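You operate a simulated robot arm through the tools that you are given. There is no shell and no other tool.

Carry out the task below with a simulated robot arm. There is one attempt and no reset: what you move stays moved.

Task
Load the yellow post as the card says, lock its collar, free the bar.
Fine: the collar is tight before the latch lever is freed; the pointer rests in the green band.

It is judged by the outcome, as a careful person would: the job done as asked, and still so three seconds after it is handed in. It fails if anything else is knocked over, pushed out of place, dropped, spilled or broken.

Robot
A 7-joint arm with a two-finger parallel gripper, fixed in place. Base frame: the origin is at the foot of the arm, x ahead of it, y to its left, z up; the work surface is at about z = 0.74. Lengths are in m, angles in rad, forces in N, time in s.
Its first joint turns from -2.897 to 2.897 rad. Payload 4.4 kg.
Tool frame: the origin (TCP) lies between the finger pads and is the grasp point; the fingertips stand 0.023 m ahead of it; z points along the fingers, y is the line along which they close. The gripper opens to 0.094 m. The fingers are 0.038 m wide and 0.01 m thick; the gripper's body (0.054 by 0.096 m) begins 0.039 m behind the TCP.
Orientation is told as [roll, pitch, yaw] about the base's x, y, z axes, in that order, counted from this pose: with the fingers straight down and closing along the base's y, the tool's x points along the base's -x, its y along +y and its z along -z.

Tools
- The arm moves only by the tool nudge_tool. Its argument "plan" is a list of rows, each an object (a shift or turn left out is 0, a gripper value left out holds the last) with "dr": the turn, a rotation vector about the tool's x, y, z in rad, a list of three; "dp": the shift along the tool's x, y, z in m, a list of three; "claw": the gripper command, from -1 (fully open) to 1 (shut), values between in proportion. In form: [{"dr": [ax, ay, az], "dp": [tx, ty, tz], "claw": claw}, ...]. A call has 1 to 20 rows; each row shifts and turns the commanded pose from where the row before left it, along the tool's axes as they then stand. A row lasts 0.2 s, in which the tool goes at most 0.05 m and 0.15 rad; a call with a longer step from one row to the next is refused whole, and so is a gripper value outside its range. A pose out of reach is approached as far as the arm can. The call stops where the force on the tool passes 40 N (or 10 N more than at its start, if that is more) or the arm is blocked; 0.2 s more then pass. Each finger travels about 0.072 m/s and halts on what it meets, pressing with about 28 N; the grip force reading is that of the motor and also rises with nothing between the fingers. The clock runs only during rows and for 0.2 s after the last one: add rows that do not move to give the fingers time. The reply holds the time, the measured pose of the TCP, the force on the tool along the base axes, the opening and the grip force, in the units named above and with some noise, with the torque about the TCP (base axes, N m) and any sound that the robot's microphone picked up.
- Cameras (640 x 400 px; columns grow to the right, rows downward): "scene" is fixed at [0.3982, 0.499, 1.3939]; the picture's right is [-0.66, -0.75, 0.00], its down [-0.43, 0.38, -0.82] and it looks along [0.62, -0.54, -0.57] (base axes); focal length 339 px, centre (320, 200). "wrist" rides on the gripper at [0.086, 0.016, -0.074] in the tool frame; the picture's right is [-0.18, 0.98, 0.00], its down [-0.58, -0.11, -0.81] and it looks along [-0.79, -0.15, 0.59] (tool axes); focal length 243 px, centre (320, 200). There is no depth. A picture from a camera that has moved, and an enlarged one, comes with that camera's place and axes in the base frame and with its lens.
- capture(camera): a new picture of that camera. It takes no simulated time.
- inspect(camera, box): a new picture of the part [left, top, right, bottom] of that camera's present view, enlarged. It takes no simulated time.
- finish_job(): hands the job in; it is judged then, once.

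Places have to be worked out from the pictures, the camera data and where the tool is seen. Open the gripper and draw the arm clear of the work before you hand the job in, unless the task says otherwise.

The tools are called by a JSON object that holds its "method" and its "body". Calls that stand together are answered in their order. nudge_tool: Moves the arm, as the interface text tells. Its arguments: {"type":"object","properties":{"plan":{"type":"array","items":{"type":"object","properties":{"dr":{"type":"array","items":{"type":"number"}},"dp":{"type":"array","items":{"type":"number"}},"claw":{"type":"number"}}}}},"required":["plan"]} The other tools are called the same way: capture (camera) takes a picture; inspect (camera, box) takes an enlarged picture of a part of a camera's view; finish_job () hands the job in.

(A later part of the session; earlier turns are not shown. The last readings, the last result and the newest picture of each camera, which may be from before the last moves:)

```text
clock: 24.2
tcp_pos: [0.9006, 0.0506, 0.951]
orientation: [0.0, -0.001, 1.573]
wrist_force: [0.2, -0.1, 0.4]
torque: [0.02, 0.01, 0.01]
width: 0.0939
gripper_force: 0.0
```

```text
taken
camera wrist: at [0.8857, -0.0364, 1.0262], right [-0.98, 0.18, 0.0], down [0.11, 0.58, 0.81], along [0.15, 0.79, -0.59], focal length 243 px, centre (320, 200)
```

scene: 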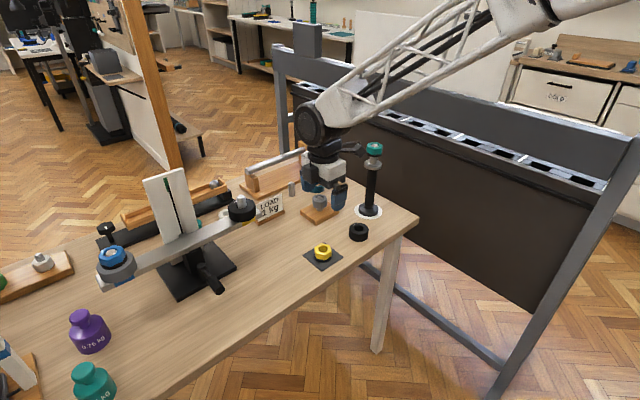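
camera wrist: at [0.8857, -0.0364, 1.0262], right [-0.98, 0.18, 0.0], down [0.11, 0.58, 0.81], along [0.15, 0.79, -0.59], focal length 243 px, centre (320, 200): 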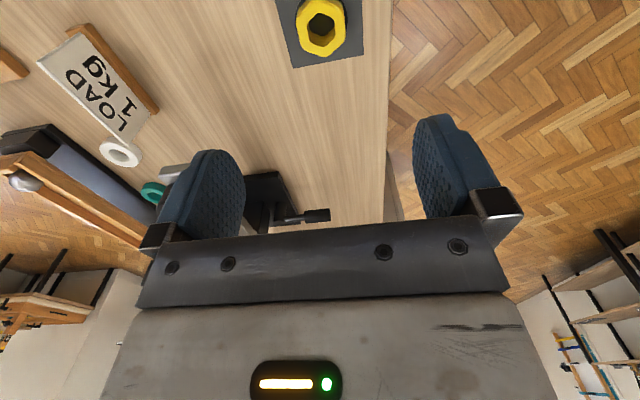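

Yaw +90° (counter-clockwise) is reachable. I'll test on to +150°, the next flat.

{"method": "nudge_tool", "body": {"plan": [{"dr": [0, 0, -0.1309]}, {"dr": [0, 0, -0.1309]}, {"dr": [0, 0, -0.1309]}, {"dr": [0, 0, -0.1309]}, {"dr": [0, 0, -0.1309]}, {"dr": [0, 0, -0.1309]}, {"dr": [0, 0, -0.1309]}, {"dr": [0, 0, -0.1309]}, {"dp": [0, 0, 0]}]}}

{"method": "capture", "body": {"camera": "wrist"}}

{"method": "inspect", "body": {"camera": "wrist", "box": [260, 0, 380, 90]}}

```text
clock: 26.2
tcp_pos: [0.8993, 0.0501, 0.9526]
orientation: [0.002, -0.001, 2.621]
wrist_force: [0.2, -0.6, -0.5]
torque: [-0.02, 0.0, 0.0]
width: 0.0939
gripper_force: 0.1
```

```text
taken
camera wrist: at [0.9675, -0.007, 1.0266], right [-0.65, -0.76, 0.0], down [-0.45, 0.38, 0.81], along [-0.61, 0.52, -0.59], focal length 243 px, centre (320, 200)
```

wrist: 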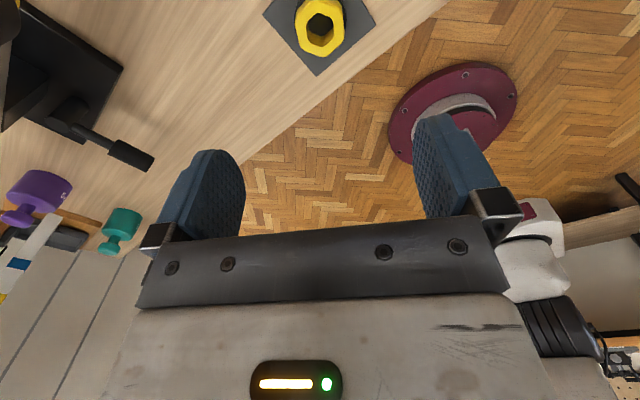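

```text
4.44 times, centred on (320, 45) of wrist
camera zoom: at [0.9675, -0.007, 1.0266], right [-0.65, -0.76, 0.0], down [-0.45, 0.38, 0.81], along [-0.61, 0.52, -0.59], focal length 1078 px, centre (320, 889)
```

zoom: 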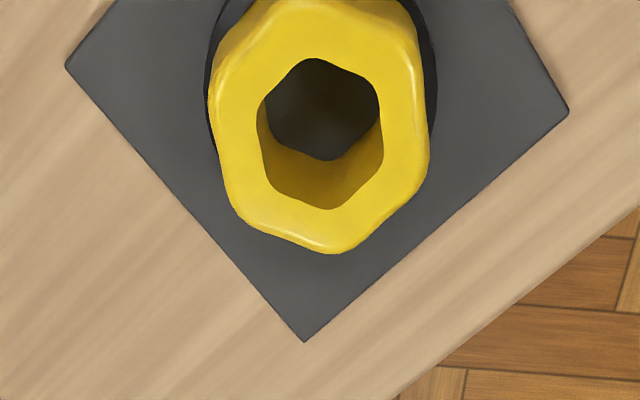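

Yaw +150° is reachable too, giving about 300° of clockwise travel in one grip. The flats line up with the fingers here and the collar's centre matches the TCP, so I'll descend partway and check.

{"method": "nudge_tool", "body": {"plan": [{"dp": [0, 0, 0.04]}, {"dp": [0, 0, 0.04]}, {"dp": [0, 0, 0.04]}, {"dp": [0, 0, 0.03]}, {"dp": [0, 0, 0]}]}}

{"method": "capture", "body": {"camera": "wrist"}}

{"method": "inspect", "body": {"camera": "scene", "box": [280, 200, 370, 280]}}

```text
clock: 27.4
tcp_pos: [0.9016, 0.0489, 0.8017]
orientation: [-0.002, 0.0, 2.617]
wrist_force: [-0.2, -0.3, 0.5]
torque: [0.01, -0.03, -0.01]
width: 0.0941
gripper_force: 0.2
```

```text
taken
camera wrist: at [0.968, -0.0073, 0.8763], right [-0.65, -0.76, 0.0], down [-0.45, 0.39, 0.81], along [-0.61, 0.53, -0.59], focal length 243 px, centre (320, 200)
```

wrist: 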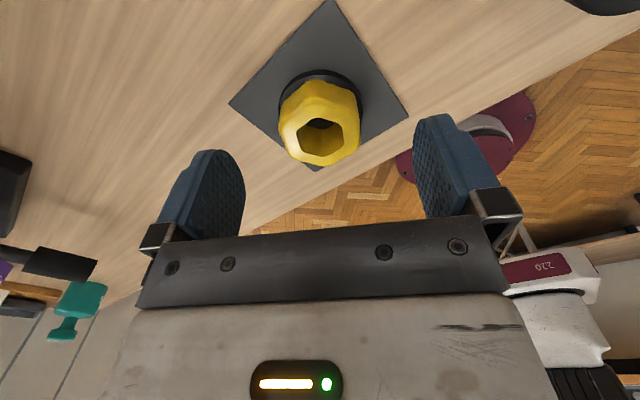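

```text
5.00 times, centred on (325, 240) of scene
camera zoom: at [0.3982, 0.499, 1.3939], right [-0.66, -0.75, 0.0], down [-0.43, 0.38, -0.82], along [0.62, -0.54, -0.57], focal length 1697 px, centre (295, 0)
```

zoom: 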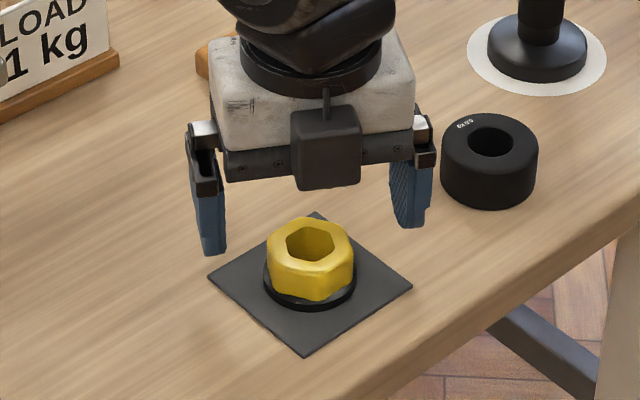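

The collar is centred on the tool. I'll zoom to double-check the flat alignment before closing.

{"method": "inspect", "body": {"camera": "wrist", "box": [250, 60, 390, 180]}}

```text
3.33 times, centred on (320, 120) of wrist
camera zoom: at [0.968, -0.0073, 0.8763], right [-0.65, -0.76, 0.0], down [-0.45, 0.39, 0.81], along [-0.61, 0.53, -0.59], focal length 809 px, centre (320, 467)
```

zoom: 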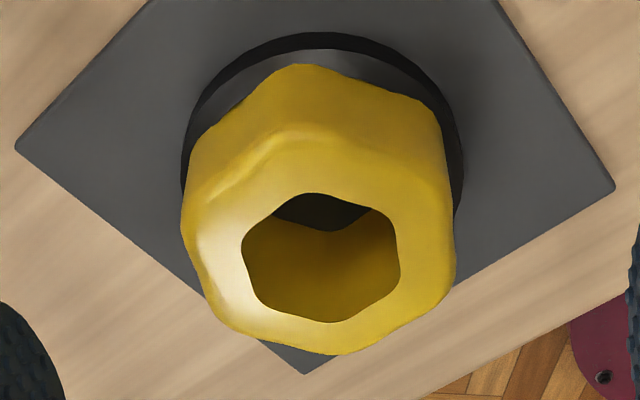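

The flats are aligned to the fingers within about 1°. I'll descend to z≈0.773, with tips just above the flange, and close.

{"method": "nudge_tool", "body": {"plan": [{"dp": [0, 0, 0.015]}, {"dp": [0, 0, 0.009]}, {"dp": [0, 0, 0.005]}, {"dp": [0, 0, 0]}, {"claw": 0}, {"claw": 0.4}, {"claw": 1}, {"claw": 1}, {"claw": 1}, {"claw": 1}]}}

{"method": "capture", "body": {"camera": "wrist"}}

{"method": "inspect", "body": {"camera": "scene", "box": [280, 200, 370, 280]}}

```text
clock: 29.6
tcp_pos: [0.9005, 0.0508, 0.7726]
orientation: [0.0, -0.001, 2.617]
wrist_force: [-0.2, 0.1, 0.9]
torque: [0.01, 0.0, 0.0]
width: 0.045
gripper_force: 28.3
```

```text
taken
camera wrist: at [0.968, -0.0071, 0.8476], right [-0.65, -0.76, 0.0], down [-0.45, 0.39, 0.81], along [-0.61, 0.53, -0.59], focal length 243 px, centre (320, 200)
```

wrist: 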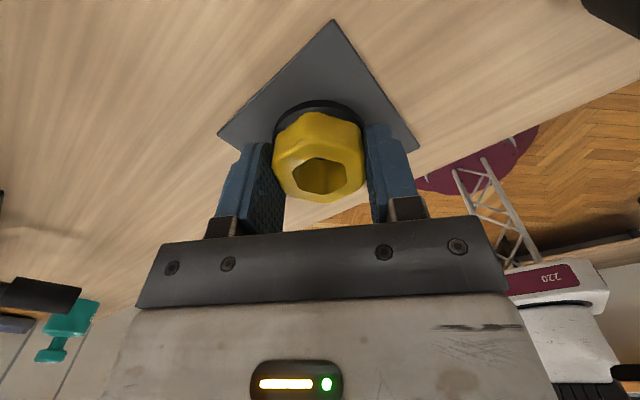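

```text
5.00 times, centred on (325, 240) of scene
camera zoom: at [0.3982, 0.499, 1.3939], right [-0.66, -0.75, 0.0], down [-0.43, 0.38, -0.82], along [0.62, -0.54, -0.57], focal length 1697 px, centre (295, 0)
```

zoom: 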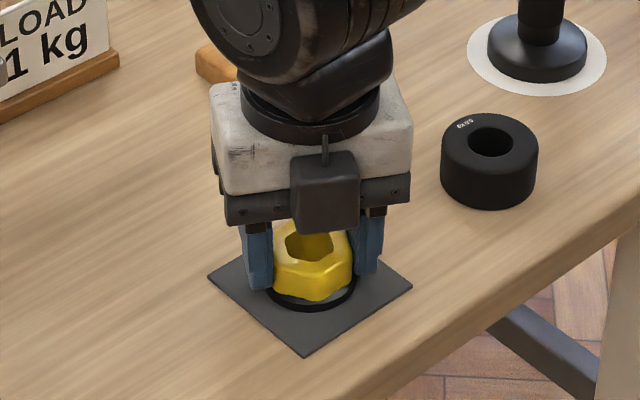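

Gripped on the flats at 45 mm with almost no side force. I'll lift and verify the hold.

{"method": "nudge_tool", "body": {"plan": [{"dp": [0, 0, -0.01]}, {"dp": [0, 0, -0.03]}, {"dp": [0, 0, -0.04]}, {"dp": [0, 0, -0.04]}, {"dp": [0, 0, -0.04]}, {"dp": [0, 0, -0.045]}, {"dp": [0, 0, 0]}]}}

{"method": "capture", "body": {"camera": "wrist"}}

{"method": "inspect", "body": {"camera": "wrist", "box": [250, 80, 390, 220]}}

{"method": "inspect", "body": {"camera": "scene", "box": [280, 130, 370, 270]}}

```text
clock: 31.2
tcp_pos: [0.9029, 0.0499, 0.9792]
orientation: [-0.001, -0.001, 2.617]
wrist_force: [-0.7, -0.8, -0.4]
torque: [-0.04, 0.03, -0.02]
width: 0.0448
gripper_force: 28.0
```

```text
taken
camera wrist: at [0.9698, -0.0076, 1.0541], right [-0.65, -0.76, 0.0], down [-0.45, 0.39, 0.81], along [-0.61, 0.53, -0.59], focal length 243 px, centre (320, 200)
```

wrist: 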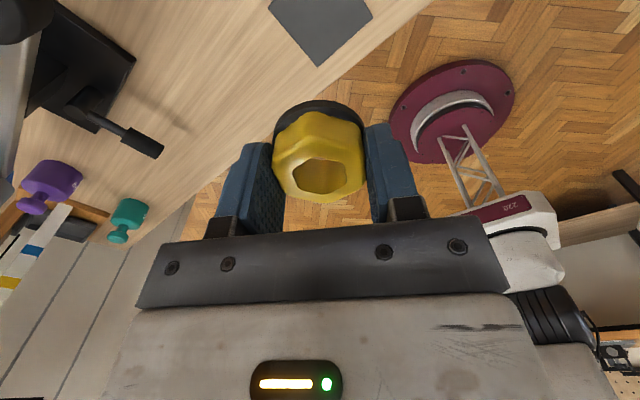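

```text
2.86 times, centred on (320, 150) of wrist
camera zoom: at [0.9698, -0.0076, 1.0541], right [-0.65, -0.76, 0.0], down [-0.45, 0.39, 0.81], along [-0.61, 0.53, -0.59], focal length 693 px, centre (320, 343)
```

zoom: 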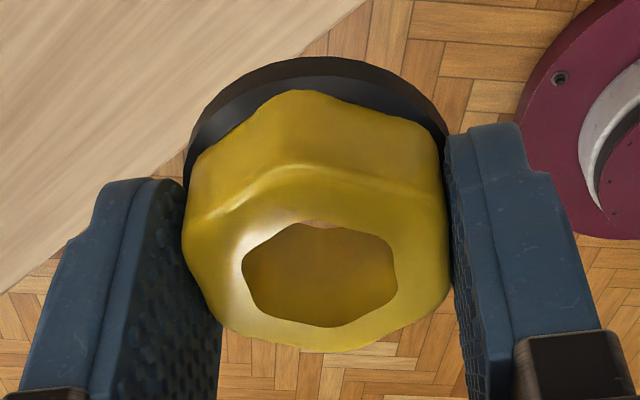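

```text
2.86 times, centred on (325, 200) of scene
camera zoom: at [0.3982, 0.499, 1.3939], right [-0.66, -0.75, 0.0], down [-0.43, 0.38, -0.82], along [0.62, -0.54, -0.57], focal length 970 px, centre (306, 200)
```

zoom: 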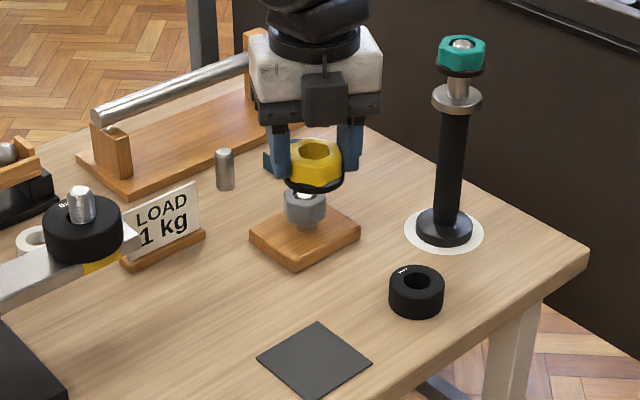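

The collar is held firmly and level. I'll carry it to hover above the loaded post.

{"method": "nudge_tool", "body": {"plan": [{"dp": [0.0187, -0.0396, -0.002]}, {"dp": [0.0187, -0.0396, -0.002]}, {"dp": [0.0187, -0.0396, -0.001]}, {"dp": [0.0187, -0.0396, 0]}, {"dp": [0.0187, -0.0396, 0]}, {"dp": [0, 0, 0]}, {"dp": [0, 0, 0]}]}}

{"method": "capture", "body": {"camera": "wrist"}}

{"method": "inspect", "body": {"camera": "wrist", "box": [260, 0, 380, 100]}}

{"method": "inspect", "body": {"camera": "scene", "box": [205, 140, 285, 220]}}

```text
clock: 32.8
tcp_pos: [1.0787, 0.1778, 0.9828]
orientation: [0.001, 0.002, 2.617]
wrist_force: [0.2, -0.1, -0.4]
torque: [-0.02, -0.02, 0.03]
width: 0.045
gripper_force: 27.7
```

```text
taken
camera wrist: at [1.1472, 0.1198, 1.0574], right [-0.65, -0.76, 0.0], down [-0.45, 0.39, 0.81], along [-0.61, 0.52, -0.59], focal length 243 px, centre (320, 200)
```

wrist: 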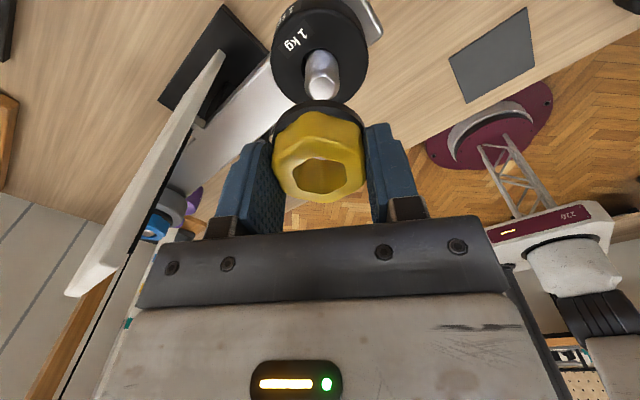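

```text
4.00 times, centred on (320, 50) of wrist
camera zoom: at [1.1472, 0.1198, 1.0574], right [-0.65, -0.76, 0.0], down [-0.45, 0.39, 0.81], along [-0.61, 0.52, -0.59], focal length 970 px, centre (320, 800)
```

zoom: 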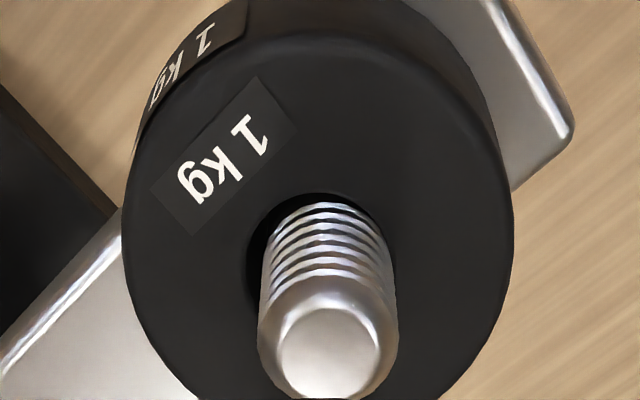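

```text
5.00 times, centred on (245, 180) of scene
camera zoom: at [0.3982, 0.499, 1.3939], right [-0.66, -0.75, 0.0], down [-0.43, 0.38, -0.82], along [0.62, -0.54, -0.57], focal length 1697 px, centre (695, 300)
```

zoom: 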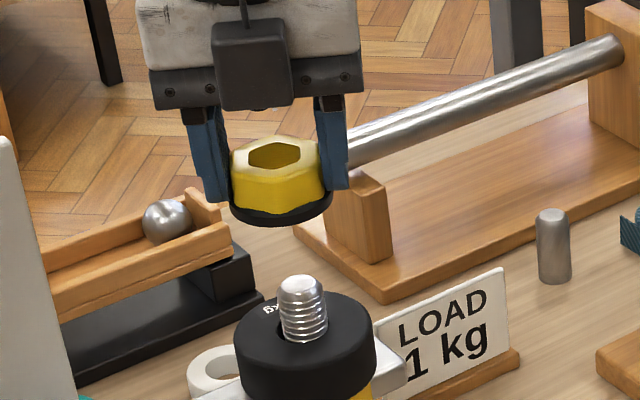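

At this yaw both cameras measure the same horizontal direction: the post is about 2 mm along image-right of the collar axis. I'll rotate the tool 90° clockwise in the air so the two cameras measure perpendicular directions.

{"method": "nudge_tool", "body": {"plan": [{"dr": [0, 0, 0.1428]}, {"dr": [0, 0, 0.1428]}, {"dr": [0, 0, 0.1428]}, {"dr": [0, 0, 0.1428]}, {"dr": [0, 0, 0.1428]}, {"dr": [0, 0, 0.1428]}, {"dr": [0, 0, 0.1428]}, {"dr": [0, 0, 0.1428]}, {"dr": [0, 0, 0.1428]}, {"dr": [0, 0, 0.1428]}, {"dr": [0, 0, 0.1428]}, {"dp": [0, 0, 0]}, {"dp": [0, 0, 0]}]}}

{"method": "capture", "body": {"camera": "wrist"}}

{"method": "inspect", "body": {"camera": "wrist", "box": [260, 0, 380, 100]}}

{"method": "inspect", "body": {"camera": "wrist", "box": [260, 100, 380, 210]}}

{"method": "inspect", "body": {"camera": "scene", "box": [205, 140, 285, 220]}}

```text
clock: 35.6
tcp_pos: [1.0807, 0.1748, 0.9832]
orientation: [0.0, 0.001, 1.047]
wrist_force: [0.4, 0.7, -0.5]
torque: [0.03, 0.03, 0.01]
width: 0.045
gripper_force: 27.7
```

```text
taken
camera wrist: at [1.0241, 0.1079, 1.0575], right [-0.76, 0.65, 0.0], down [0.39, 0.45, 0.81], along [0.53, 0.61, -0.59], focal length 243 px, centre (320, 200)
```

wrist: 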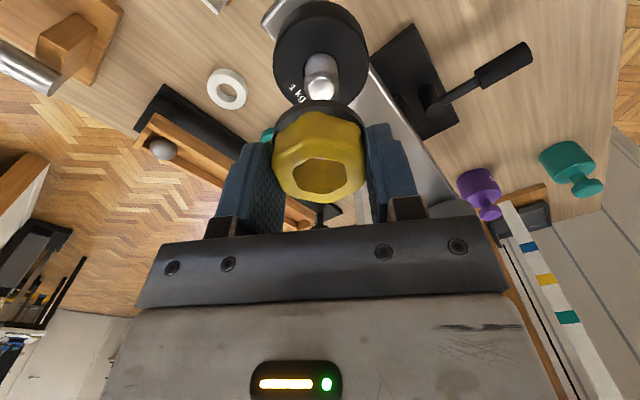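

```text
4.00 times, centred on (320, 50) of wrist
camera zoom: at [1.0241, 0.1079, 1.0575], right [-0.76, 0.65, 0.0], down [0.39, 0.45, 0.81], along [0.53, 0.61, -0.59], focal length 970 px, centre (320, 800)
```

zoom: 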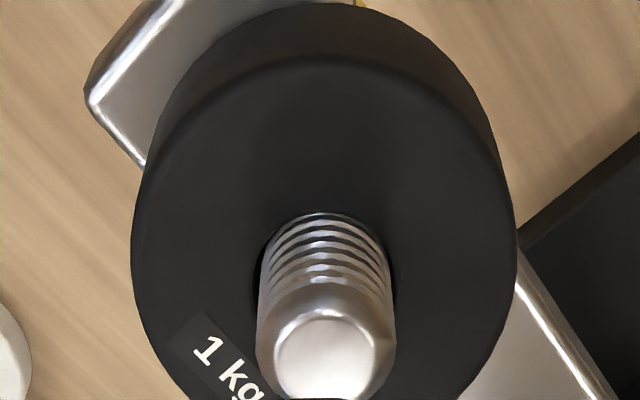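

```text
3.64 times, centred on (320, 155) of wrist
camera zoom: at [1.0241, 0.1079, 1.0575], right [-0.76, 0.65, 0.0], down [0.39, 0.45, 0.81], along [0.53, 0.61, -0.59], focal length 882 px, centre (320, 364)
```

zoom: 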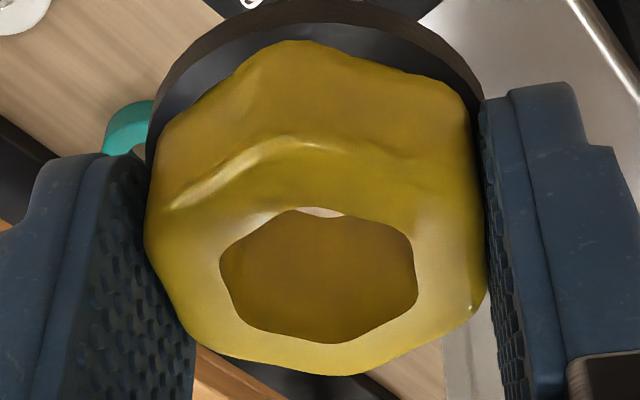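

```text
5.00 times, centred on (245, 180) of scene
camera zoom: at [0.3982, 0.499, 1.3939], right [-0.66, -0.75, 0.0], down [-0.43, 0.38, -0.82], along [0.62, -0.54, -0.57], focal length 1697 px, centre (695, 300)
```

zoom: 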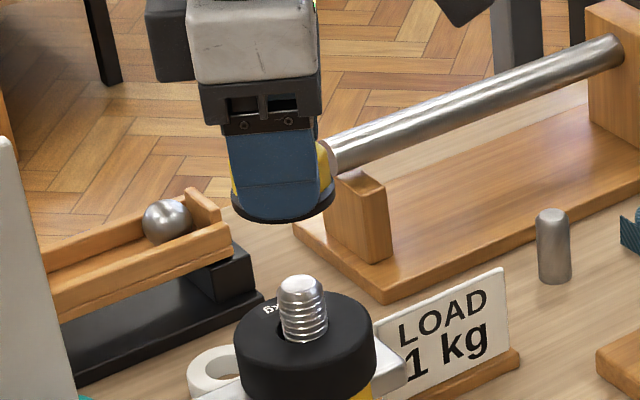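

At yaw 60° the collar is centred on the TCP, and the post is offset from the TCP by about (−1.7, −0.5) mm. I'll apply that correction and rotate back to yaw 150° so the tightening stroke is long.

{"method": "nudge_tool", "body": {"plan": [{"dp": [0.0013, 0.0012, 0]}, {"dr": [0, 0, -0.1428]}, {"dr": [0, 0, -0.1428]}, {"dr": [0, 0, -0.1428]}, {"dr": [0, 0, -0.1428]}, {"dr": [0, 0, -0.1428]}, {"dr": [0, 0, -0.1428]}, {"dr": [0, 0, -0.1428]}, {"dr": [0, 0, -0.1428]}, {"dr": [0, 0, -0.1428]}, {"dr": [0, 0, -0.1428]}, {"dr": [0, 0, -0.1428]}, {"dp": [0, 0, 0]}, {"dp": [0, 0, 0]}]}}

{"method": "inspect", "body": {"camera": "wrist", "box": [260, 0, 380, 100]}}

{"method": "inspect", "body": {"camera": "scene", "box": [215, 160, 275, 220]}}

```text
clock: 38.6
tcp_pos: [1.0796, 0.1751, 0.9827]
orientation: [0.001, 0.0, 2.618]
wrist_force: [0.1, -0.1, -0.3]
torque: [0.01, -0.03, 0.0]
width: 0.0447
gripper_force: 27.3
```

```text
4.00 times, centred on (320, 50) of wrist
camera zoom: at [1.1464, 0.1173, 1.0578], right [-0.65, -0.76, 0.0], down [-0.45, 0.38, 0.81], along [-0.61, 0.52, -0.59], focal length 970 px, centre (320, 800)
```

zoom: 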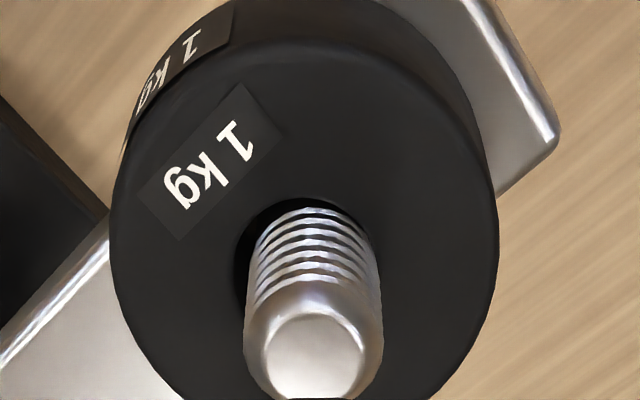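

```text
6.67 times, centred on (245, 190) of scene
camera zoom: at [0.3982, 0.499, 1.3939], right [-0.66, -0.75, 0.0], down [-0.43, 0.38, -0.82], along [0.62, -0.54, -0.57], focal length 2262 px, centre (820, 267)
```

zoom: 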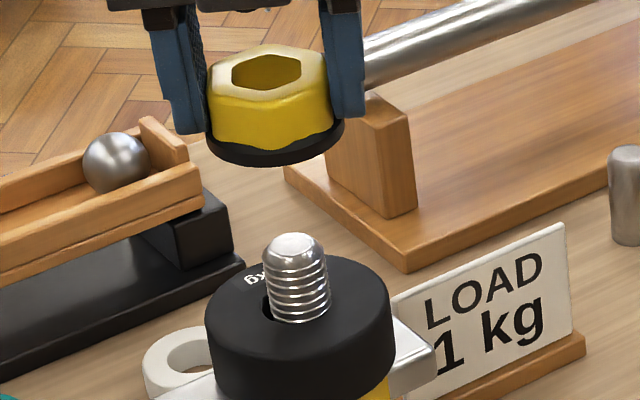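

Both views now put the post within about 1 mm of the collar axis. I'll apply a tiny trim and lower gently to just past the post tip, which should meet the collar at TCP z≈0.932.

{"method": "nudge_tool", "body": {"plan": [{"dp": [0.0008, -0.0005, 0.015]}, {"dp": [0, 0, 0.015]}, {"dp": [0, 0, 0.012]}, {"dp": [0, 0, 0.004]}, {"dp": [0, 0, 0.003]}, {"dp": [0, 0, 0.002]}, {"dp": [0, 0, 0.002]}, {"dp": [0, 0, 0]}]}}

{"method": "inspect", "body": {"camera": "scene", "box": [215, 160, 275, 220]}}

{"method": "inspect", "body": {"camera": "wrist", "box": [250, 60, 390, 210]}}

```text
clock: 40.4
tcp_pos: [1.0797, 0.1748, 0.9298]
orientation: [0.001, 0.0, 2.619]
wrist_force: [0.1, -0.7, -0.4]
torque: [-0.03, -0.03, -0.01]
width: 0.0445
gripper_force: 27.9
```

```text
6.67 times, centred on (245, 190) of scene
camera zoom: at [0.3982, 0.499, 1.3939], right [-0.66, -0.75, 0.0], down [-0.43, 0.38, -0.82], along [0.62, -0.54, -0.57], focal length 2262 px, centre (820, 267)
```

zoom: 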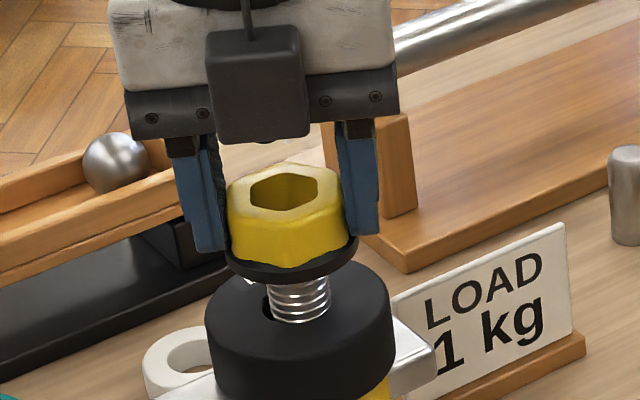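

```text
2.67 times, centred on (320, 135) of wrist
camera zoom: at [1.1471, 0.1177, 1.0054], right [-0.65, -0.76, 0.0], down [-0.45, 0.39, 0.81], along [-0.61, 0.53, -0.59], focal length 647 px, centre (320, 373)
```

zoom: 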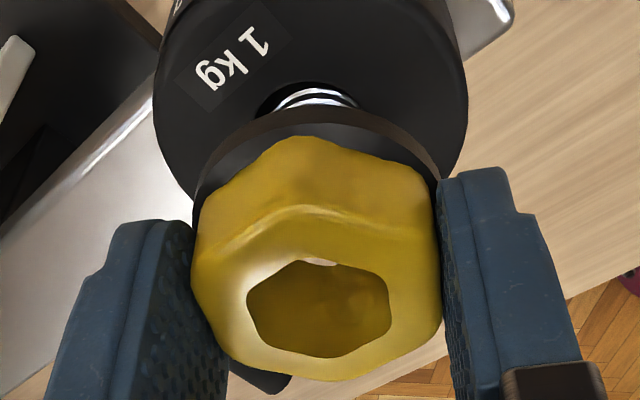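

No contact force yet and the collar is just over the tip. I'll continue in small steps.

{"method": "nudge_tool", "body": {"plan": [{"dp": [0, 0, 0.002]}, {"dp": [0, 0, 0.002]}, {"dp": [0, 0, 0]}]}}

{"method": "inspect", "body": {"camera": "scene", "box": [215, 160, 275, 220]}}

```text
clock: 41.2
tcp_pos: [1.0795, 0.1742, 0.9266]
orientation: [0.001, -0.001, 2.617]
wrist_force: [0.2, 0.3, -0.7]
torque: [0.02, 0.0, 0.0]
width: 0.0448
gripper_force: 28.2
```

```text
6.67 times, centred on (245, 190) of scene
camera zoom: at [0.3982, 0.499, 1.3939], right [-0.66, -0.75, 0.0], down [-0.43, 0.38, -0.82], along [0.62, -0.54, -0.57], focal length 2262 px, centre (820, 267)
```

zoom: 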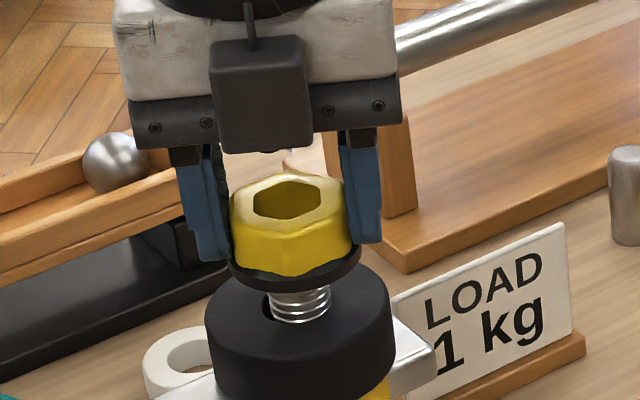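

The tip is entering the collar freely. I'll continue down toward the ring's top at z≈0.873, which means TCP ≈0.904 when seated.

{"method": "nudge_tool", "body": {"plan": [{"dp": [0, 0, 0.002]}, {"dp": [0, 0, 0.002]}, {"dp": [0, 0, 0.002]}, {"dp": [0, 0, 0]}]}}

{"method": "inspect", "body": {"camera": "wrist", "box": [250, 60, 390, 210]}}

```text
clock: 42.2
tcp_pos: [1.0798, 0.1741, 0.9195]
orientation: [0.0, -0.002, 2.62]
wrist_force: [0.5, 0.1, -0.2]
torque: [-0.03, -0.02, -0.03]
width: 0.0447
gripper_force: 28.1
```

```text
2.67 times, centred on (320, 135) of wrist
camera zoom: at [1.1472, 0.1169, 0.9947], right [-0.65, -0.76, 0.0], down [-0.45, 0.39, 0.81], along [-0.61, 0.52, -0.59], focal length 647 px, centre (320, 373)
```

zoom: 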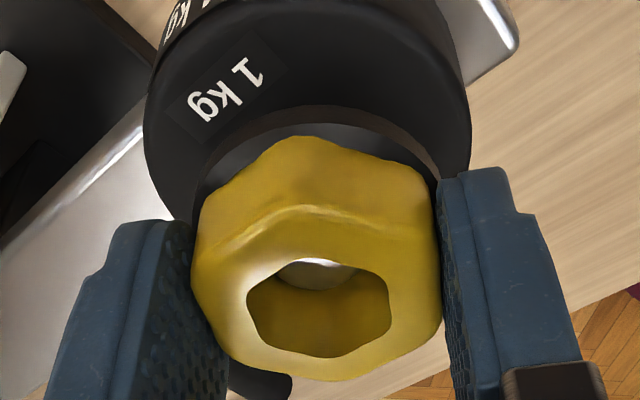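

The post tip is visible inside the collar bore with still no force. I'll continue down to near the seat.

{"method": "nudge_tool", "body": {"plan": [{"dp": [0, 0, 0.002]}, {"dp": [0, 0, 0.002]}, {"dp": [0, 0, 0.002]}, {"dp": [0, 0, 0.002]}, {"dp": [0, 0, 0]}]}}

{"method": "inspect", "body": {"camera": "scene", "box": [215, 160, 275, 220]}}

{"method": "inspect", "body": {"camera": "wrist", "box": [250, 60, 390, 210]}}

```text
clock: 43.4
tcp_pos: [1.0802, 0.1754, 0.9127]
orientation: [0.001, 0.0, 2.62]
wrist_force: [0.4, 0.7, -0.2]
torque: [-0.01, -0.01, -0.01]
width: 0.045
gripper_force: 27.7
```

```text
6.67 times, centred on (245, 190) of scene
camera zoom: at [0.3982, 0.499, 1.3939], right [-0.66, -0.75, 0.0], down [-0.43, 0.38, -0.82], along [0.62, -0.54, -0.57], focal length 2262 px, centre (820, 267)
```

zoom: 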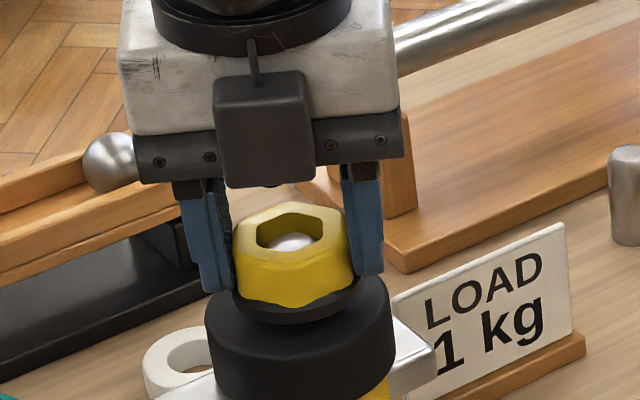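

```text
2.67 times, centred on (320, 135) of wrist
camera zoom: at [1.1473, 0.1178, 0.9869], right [-0.65, -0.76, 0.0], down [-0.45, 0.39, 0.81], along [-0.61, 0.53, -0.59], focal length 647 px, centre (320, 373)
```

zoom: 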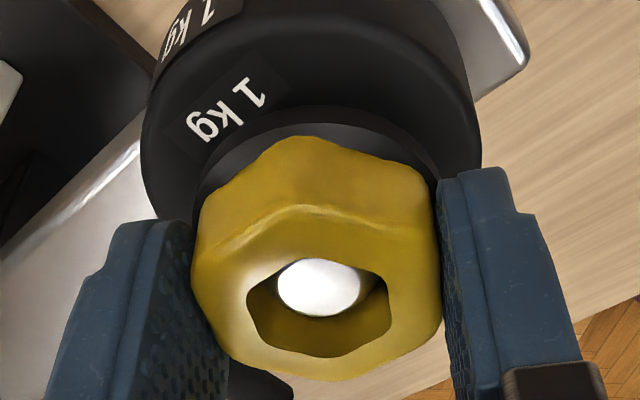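

It slides freely, so the thread isn't biting yet. I'll take 1 mm steps until it touches the ring.

{"method": "nudge_tool", "body": {"plan": [{"dp": [0, 0, 0.001]}, {"dp": [0, 0, 0.001]}, {"dp": [0, 0, 0.001]}, {"dp": [0, 0, 0.001]}, {"dp": [0, 0, 0]}]}}

```text
clock: 44.6
tcp_pos: [1.0796, 0.1755, 0.9086]
orientation: [0.001, -0.001, 2.618]
wrist_force: [15.6, 1.8, -1.8]
torque: [-0.15, -0.17, 0.0]
width: 0.0449
gripper_force: 28.0
```

A sideways force of about 15 N along +x has appeared, with little vertical force. I'll look before doing anything else.

{"method": "inspect", "body": {"camera": "scene", "box": [215, 160, 275, 220]}}

{"method": "inspect", "body": {"camera": "wrist", "box": [250, 60, 390, 210]}}

{"method": "nudge_tool", "body": {"plan": [{"dp": [0, 0, 0]}]}}

```text
6.67 times, centred on (245, 190) of scene
camera zoom: at [0.3982, 0.499, 1.3939], right [-0.66, -0.75, 0.0], down [-0.43, 0.38, -0.82], along [0.62, -0.54, -0.57], focal length 2262 px, centre (820, 267)
```

zoom: 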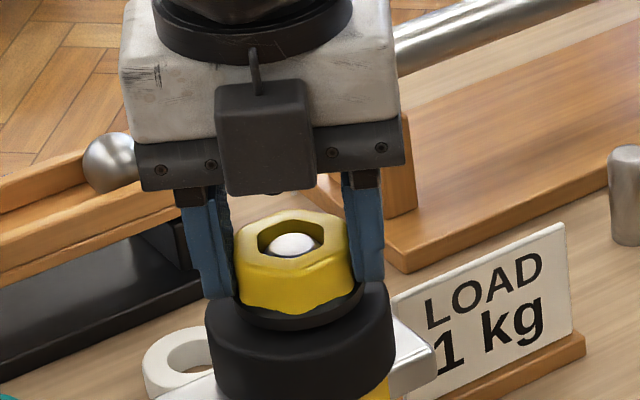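

```text
2.67 times, centred on (320, 135) of wrist
camera zoom: at [1.1475, 0.1177, 0.9835], right [-0.65, -0.76, 0.0], down [-0.45, 0.39, 0.81], along [-0.61, 0.53, -0.59], focal length 647 px, centre (320, 373)
```

zoom: 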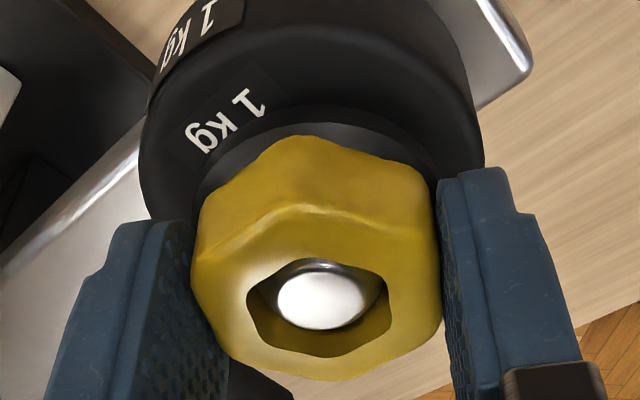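

```text
clock: 45.0
tcp_pos: [1.0796, 0.175, 0.9078]
orientation: [0.002, -0.001, 2.619]
wrist_force: [18.3, 1.6, -2.1]
torque: [-0.18, -0.23, 0.01]
width: 0.0449
gripper_force: 27.6
```

The side force is steady at about 18 N along +x, so the collar has met the post or its threads slightly off-axis and wants to sit further toward +x. I'll relieve it with small +x shifts.

{"method": "nudge_tool", "body": {"plan": [{"dp": [0.0006, -0.00035, 0]}, {"dp": [0, 0, 0]}]}}

```text
clock: 45.6
tcp_pos: [1.0799, 0.1745, 0.908]
orientation: [-0.001, 0.0, 2.618]
wrist_force: [-7.1, -1.7, -0.8]
torque: [-0.02, 0.18, 0.03]
width: 0.0448
gripper_force: 28.3
```

A 0.7 mm shift swung it from +18 to −7 N, so the axis is about 0.2 mm back. I'll trim that and then try turning clockwise a little.

{"method": "nudge_tool", "body": {"plan": [{"dp": [-0.0002, 0.0001, 0]}, {"dp": [0, 0, 0]}]}}

```text
clock: 46.2
tcp_pos: [1.0794, 0.1747, 0.9077]
orientation: [0.0, 0.0, 2.618]
wrist_force: [-15.1, 3.1, 0.2]
torque: [0.2, 0.33, -0.01]
width: 0.0447
gripper_force: 27.8
```

The force now reads −15 N, which isn't a simple spring. I'll hold still and see if it settles.

{"method": "nudge_tool", "body": {"plan": [{"dp": [0, 0, 0]}, {"dp": [0, 0, 0]}, {"dp": [0, 0, 0]}]}}

{"method": "nudge_tool", "body": {"plan": [{"dp": [0, 0, 0]}]}}

```text
clock: 47.0
tcp_pos: [1.0804, 0.1745, 0.9082]
orientation: [0.0, 0.001, 2.618]
wrist_force: [-21.5, 5.7, -1.1]
torque: [0.23, 0.24, 0.03]
width: 0.0447
gripper_force: 28.0
```

```text
clock: 47.4
tcp_pos: [1.0805, 0.1748, 0.9083]
orientation: [0.0, -0.001, 2.618]
wrist_force: [-22.3, 5.8, -1.2]
torque: [0.21, 0.18, -0.03]
width: 0.0449
gripper_force: 28.2
```

Force settles slowly: a +0.5 mm net shift changed it from +18 to −22 N. The neutral point is about 0.28 mm back, so I'll go there and let it settle.

{"method": "nudge_tool", "body": {"plan": [{"dp": [-0.00028, 8e-05, 0]}, {"dp": [0, 0, 0]}, {"dp": [0, 0, 0]}, {"dp": [0, 0, 0]}]}}

```text
clock: 48.4
tcp_pos: [1.08, 0.1755, 0.9083]
orientation: [0.0, 0.003, 2.62]
wrist_force: [11.0, 13.8, -4.6]
torque: [0.4, -0.34, 0.0]
width: 0.0448
gripper_force: 28.5
```

The lateral fit is now snug, so the forces are small misalignments against a stiff post. I'll feel whether it can go further down without turning.

{"method": "nudge_tool", "body": {"plan": [{"dp": [0, 0, 0.001]}, {"dp": [0, 0, 0]}, {"dp": [0, 0, 0]}]}}

{"method": "inspect", "body": {"camera": "scene", "box": [225, 170, 265, 210]}}

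```text
clock: 49.2
tcp_pos: [1.0805, 0.1748, 0.9079]
orientation: [0.001, -0.002, 2.617]
wrist_force: [16.9, 12.3, 0.8]
torque: [0.41, -0.49, 0.0]
width: 0.0451
gripper_force: 27.9
```

```text
10.00 times, centred on (245, 190) of scene
camera zoom: at [0.3982, 0.499, 1.3939], right [-0.66, -0.75, 0.0], down [-0.43, 0.38, -0.82], along [0.62, -0.54, -0.57], focal length 3393 px, centre (1070, 300)
```

zoom: 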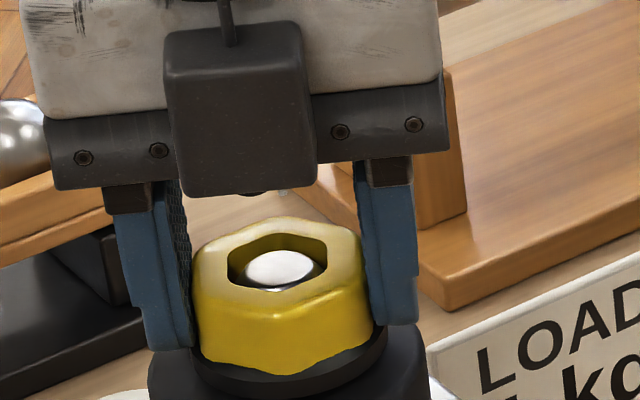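

The collar appears caught on the thread about 4 mm above the ring. I'll open the fingers slightly and regrip so it self-aligns on the post, which should relieve the side load.

{"method": "nudge_tool", "body": {"plan": [{"claw": 0.2}, {"claw": 0.0}, {"claw": 0.0}, {"claw": 0.0}]}}

{"method": "inspect", "body": {"camera": "scene", "box": [225, 170, 265, 210]}}

{"method": "inspect", "body": {"camera": "wrist", "box": [250, 60, 390, 210]}}

```text
clock: 50.2
tcp_pos: [1.0803, 0.1737, 0.9077]
orientation: [0.001, 0.0, 2.619]
wrist_force: [0.6, 0.5, -0.1]
torque: [-0.01, -0.02, 0.02]
width: 0.0472
gripper_force: 0.4
```

```text
10.00 times, centred on (245, 190) of scene
camera zoom: at [0.3982, 0.499, 1.3939], right [-0.66, -0.75, 0.0], down [-0.43, 0.38, -0.82], along [0.62, -0.54, -0.57], focal length 3393 px, centre (1070, 300)
```

zoom: 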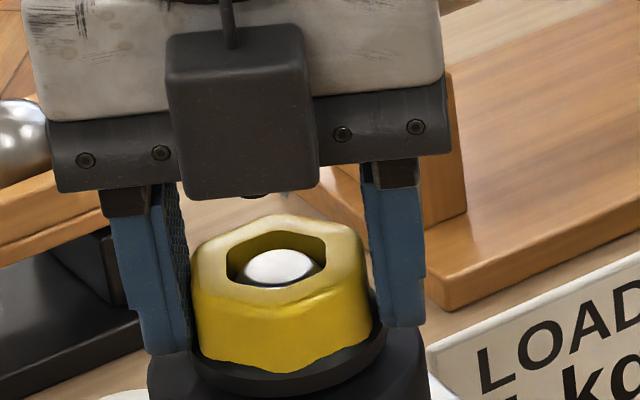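

```text
2.67 times, centred on (320, 135) of wrist
camera zoom: at [1.1472, 0.1171, 0.9817], right [-0.65, -0.76, 0.0], down [-0.45, 0.39, 0.81], along [-0.61, 0.52, -0.59], focal length 647 px, centre (320, 373)
```

zoom: 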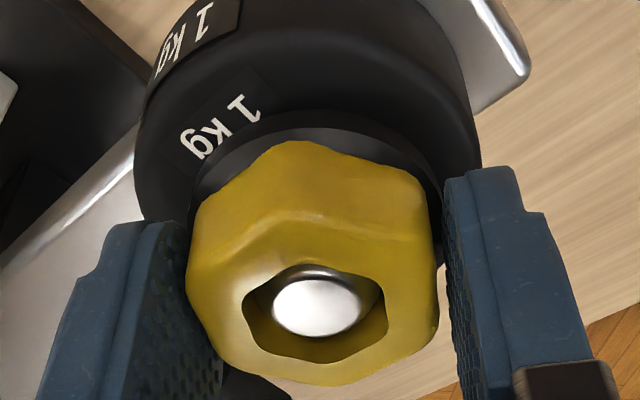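

With the fingers open the force drops to zero and the collar stays put on the post, a bit nearer the left finger. I'll shift about 0.8 mm that way and close again.

{"method": "nudge_tool", "body": {"plan": [{"dp": [0, -0.0008, 0]}, {"dp": [0, 0, 0]}, {"claw": 1}, {"claw": 1}, {"claw": 1}]}}

```text
clock: 51.4
tcp_pos: [1.0814, 0.176, 0.9064]
orientation: [-0.001, 0.0, 2.619]
wrist_force: [-10.0, -10.9, -0.4]
torque: [-0.37, 0.3, 0.02]
width: 0.045
gripper_force: 27.4
```

There is now about 14 N pushing toward +tool-y, so I overshot slightly. I'll trim by +0.18 mm and settle.

{"method": "nudge_tool", "body": {"plan": [{"dp": [0, 0.00018, 0]}, {"dp": [0, 0, 0]}, {"dp": [0, 0, 0]}]}}

```text
clock: 52.2
tcp_pos: [1.081, 0.1749, 0.9079]
orientation: [0.0, 0.0, 2.617]
wrist_force: [9.8, -7.2, -0.8]
torque: [-0.37, -0.06, 0.02]
width: 0.045
gripper_force: 28.3
```

Tool-y is balanced and about 12 N remains along tool x. I'll add a small correction, then try a small clockwise turn to feel the thread.

{"method": "nudge_tool", "body": {"plan": [{"dp": [0.00012, 0, 0]}, {"dr": [0, 0, 0.08]}, {"dr": [0, 0, 0.08]}, {"dp": [0, 0, 0]}]}}

```text
clock: 53.2
tcp_pos: [1.0805, 0.1738, 0.9054]
orientation: [0.0, -0.001, 2.458]
wrist_force: [4.3, -16.3, 1.5]
torque: [-0.48, -0.02, 0.04]
width: 0.0451
gripper_force: 27.9
```

The collar turns easily, with torque about 0.04 N·m. I'll correct for the −y side force and keep turning clockwise.

{"method": "nudge_tool", "body": {"plan": [{"dp": [0.00015, 0.00011, 0]}, {"dr": [0, 0, 0.1]}, {"dr": [0, 0, 0.1]}, {"dr": [0, 0, 0.1]}, {"dp": [0, 0, 0]}]}}

{"method": "inspect", "body": {"camera": "scene", "box": [225, 170, 265, 210]}}

```text
clock: 54.4
tcp_pos: [1.0803, 0.1757, 0.9064]
orientation: [-0.001, 0.0, 2.158]
wrist_force: [5.0, -13.6, 0.4]
torque: [-0.3, 0.12, -0.01]
width: 0.045
gripper_force: 27.8
```

```text
10.00 times, centred on (245, 190) of scene
camera zoom: at [0.3982, 0.499, 1.3939], right [-0.66, -0.75, 0.0], down [-0.43, 0.38, -0.82], along [0.62, -0.54, -0.57], focal length 3393 px, centre (1070, 300)
```

zoom: 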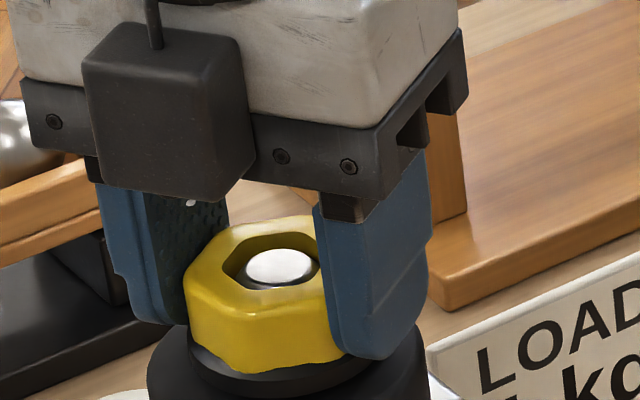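

The collar is turning with the gripper. I'll keep turning in moderate strokes, trimming side load and watching vertical force and torque.

{"method": "nudge_tool", "body": {"plan": [{"dp": [0.00017, 4e-05, 0]}, {"dr": [0, 0, 0.12]}, {"dr": [0, 0, 0.12]}, {"dr": [0, 0, 0.12]}, {"dr": [0, 0, 0.12]}, {"dp": [0, 0, 0]}]}}

```text
clock: 55.8
tcp_pos: [1.0797, 0.1741, 0.906]
orientation: [-0.001, 0.0, 1.677]
wrist_force: [-8.4, 1.7, 0.3]
torque: [0.11, 0.24, 0.04]
width: 0.0449
gripper_force: 27.8
```

Total turned is about 0.94 rad and it is still free. I'll continue.

{"method": "nudge_tool", "body": {"plan": [{"dp": [-3e-05, 0.0001, 0]}, {"dr": [0, 0, 0.12]}, {"dr": [0, 0, 0.12]}, {"dr": [0, 0, 0.12]}, {"dr": [0, 0, 0.12]}, {"dr": [0, 0, 0.12]}, {"dp": [0, 0, 0]}]}}

{"method": "inspect", "body": {"camera": "wrist", "box": [250, 60, 390, 210]}}

{"method": "inspect", "body": {"camera": "scene", "box": [225, 170, 265, 210]}}

```text
clock: 57.4
tcp_pos: [1.0795, 0.1752, 0.9067]
orientation: [0.002, 0.0, 1.076]
wrist_force: [-35.8, 5.0, -1.5]
torque: [0.15, 0.37, 0.02]
width: 0.045
gripper_force: 28.2
```

```text
2.67 times, centred on (320, 135) of wrist
camera zoom: at [1.0257, 0.1068, 0.9815], right [-0.78, 0.63, 0.0], down [0.37, 0.46, 0.81], along [0.51, 0.63, -0.59], focal length 647 px, centre (320, 373)
```

zoom: 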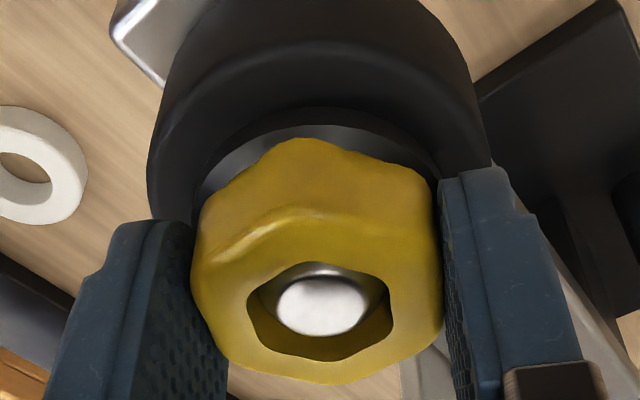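

```text
10.00 times, centred on (245, 190) of scene
camera zoom: at [0.3982, 0.499, 1.3939], right [-0.66, -0.75, 0.0], down [-0.43, 0.38, -0.82], along [0.62, -0.54, -0.57], focal length 3393 px, centre (1070, 300)
```

zoom: 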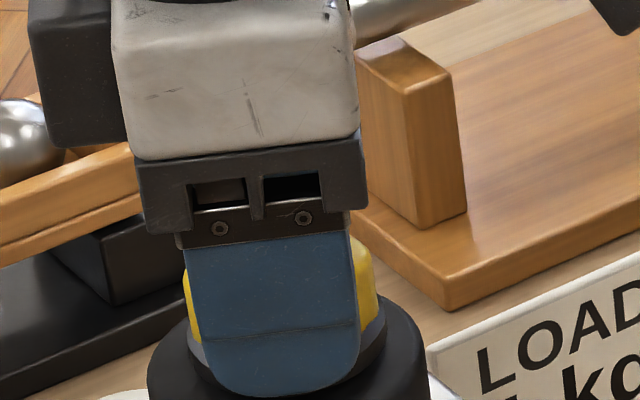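

Side force has grown to −36 N along x as the grip axis drifts from the post axis. I'll correct by about 0.4 mm before turning further.

{"method": "nudge_tool", "body": {"plan": [{"dp": [0.00012, 0.0004, 0]}, {"dp": [0, 0, 0]}, {"dp": [0, 0, 0]}]}}

```text
clock: 58.2
tcp_pos: [1.0803, 0.1748, 0.9065]
orientation: [0.0, -0.001, 1.076]
wrist_force: [-9.2, 16.0, -9.6]
torque: [0.28, 0.2, 0.0]
width: 0.045
gripper_force: 27.9
```

There is now a −9.6 N downward pull, so the thread may be drawing the collar down. I'll follow it down 0.5 mm with a side trim and turn more.

{"method": "nudge_tool", "body": {"plan": [{"dp": [-0.0001, 0.00016, 0.0005]}, {"dr": [0, 0, 0.1]}, {"dr": [0, 0, 0.1]}, {"dr": [0, 0, 0.1]}, {"dp": [0, 0, 0]}]}}

```text
clock: 59.4
tcp_pos: [1.0804, 0.1751, 0.9072]
orientation: [0.001, 0.0, 0.777]
wrist_force: [10.7, 16.9, -6.4]
torque: [0.21, -0.23, 0.0]
width: 0.0449
gripper_force: 27.7
```

Continuing with trims: turn another 0.4 rad and follow down a bit more.

{"method": "nudge_tool", "body": {"plan": [{"dp": [-0.0002, 6e-05, 0.0004]}, {"dr": [0, 0, 0.1]}, {"dr": [0, 0, 0.1]}, {"dr": [0, 0, 0.1]}, {"dr": [0, 0, 0.1]}, {"dp": [0, 0, 0]}]}}

{"method": "inspect", "body": {"camera": "wrist", "box": [250, 60, 390, 210]}}

```text
clock: 60.8
tcp_pos: [1.0799, 0.1752, 0.905]
orientation: [0.0, 0.0, 0.376]
wrist_force: [8.2, 3.0, 0.4]
torque: [0.12, -0.1, 0.03]
width: 0.045
gripper_force: 28.1
```

```text
2.67 times, centred on (320, 135) of wrist
camera zoom: at [0.9941, 0.1584, 0.9806], right [-0.19, 0.98, 0.0], down [0.58, 0.11, 0.81], along [0.79, 0.15, -0.59], focal length 647 px, centre (320, 373)
```

zoom: 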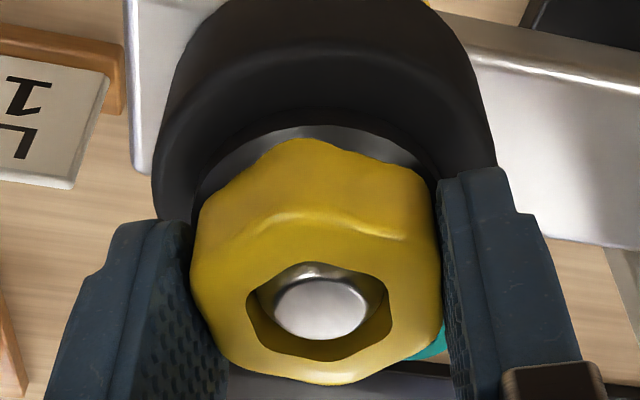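

The post tip has risen relative to the collar by about 1 mm over 2.2 rad, so the thread is drawing it down at roughly 0.5 mm/rad. I'll keep turning with a matching descent.

{"method": "nudge_tool", "body": {"plan": [{"dp": [-0.0001, 0, 0]}, {"dr": [0, 0, 0.1], "dp": [0, 0, 5e-05]}, {"dr": [0, 0, 0.1], "dp": [0, 0, 5e-05]}, {"dr": [0, 0, 0.1], "dp": [0, 0, 5e-05]}, {"dr": [0, 0, 0.1], "dp": [0, 0, 5e-05]}, {"dr": [0, 0, 0.1], "dp": [0, 0, 5e-05]}, {"dp": [0, 0, 0]}]}}

```text
clock: 62.4
tcp_pos: [1.0796, 0.175, 0.9046]
orientation: [-0.001, 0.0, -0.124]
wrist_force: [1.3, -2.2, 1.4]
torque: [0.0, -0.01, 0.0]
width: 0.0449
gripper_force: 27.5
```

Forces are near zero, so it is well centred. Continuing.

{"method": "nudge_tool", "body": {"plan": [{"dr": [0, 0, 0.12], "dp": [0, 0, 6e-05]}, {"dr": [0, 0, 0.12], "dp": [0, 0, 6e-05]}, {"dr": [0, 0, 0.12], "dp": [0, 0, 6e-05]}, {"dr": [0, 0, 0.12], "dp": [0, 0, 6e-05]}, {"dr": [0, 0, 0.12], "dp": [0, 0, 6e-05]}, {"dp": [0, 0, 0]}]}}

```text
clock: 63.8
tcp_pos: [1.0804, 0.1742, 0.9053]
orientation: [-0.001, 0.001, -0.722]
wrist_force: [-11.3, -13.4, 6.7]
torque: [0.0, 0.19, 0.03]
width: 0.0448
gripper_force: 28.1
```

A little upward force shows I'm following slightly too fast. I'll trim sideways, hold the height and turn more.

{"method": "nudge_tool", "body": {"plan": [{"dp": [0, -0.0002, -0.0001]}, {"dr": [0, 0, 0.12], "dp": [0, 0, 3e-05]}, {"dr": [0, 0, 0.12], "dp": [0, 0, 3e-05]}, {"dr": [0, 0, 0.12], "dp": [0, 0, 3e-05]}, {"dr": [0, 0, 0.12], "dp": [0, 0, 3e-05]}, {"dp": [0, 0, 0]}]}}

{"method": "inspect", "body": {"camera": "wrist", "box": [250, 60, 390, 210]}}

{"method": "capture", "body": {"camera": "scene"}}

```text
clock: 65.2
tcp_pos: [1.0788, 0.1757, 0.9052]
orientation: [0.001, 0.001, -1.205]
wrist_force: [8.7, -17.3, 4.4]
torque: [-0.54, 0.02, 0.01]
width: 0.045
gripper_force: 28.1
```

```text
2.67 times, centred on (320, 135) of wrist
camera zoom: at [1.0647, 0.262, 0.9796], right [0.98, 0.18, 0.0], down [0.11, -0.58, 0.81], along [0.15, -0.79, -0.59], focal length 647 px, centre (320, 373)
```

zoom: 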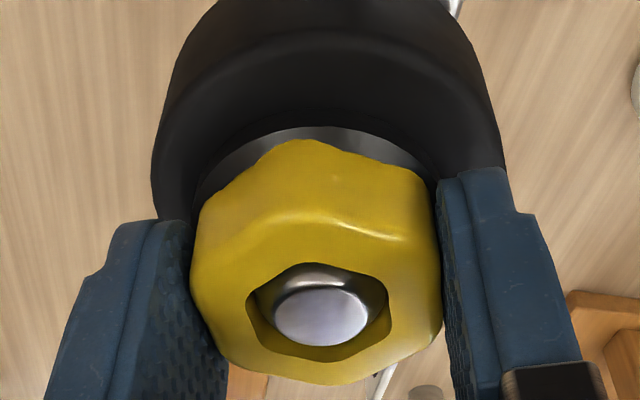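

```text
taken
```

scene: 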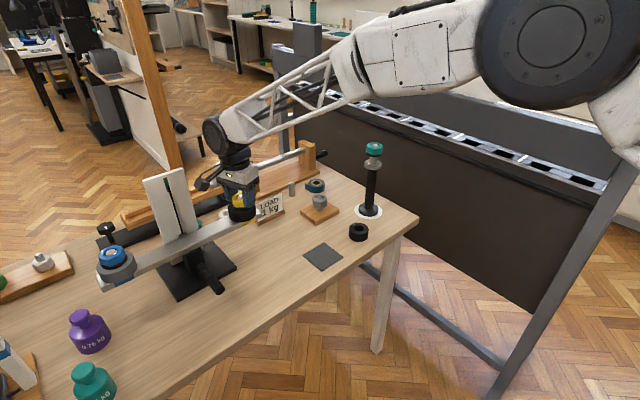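

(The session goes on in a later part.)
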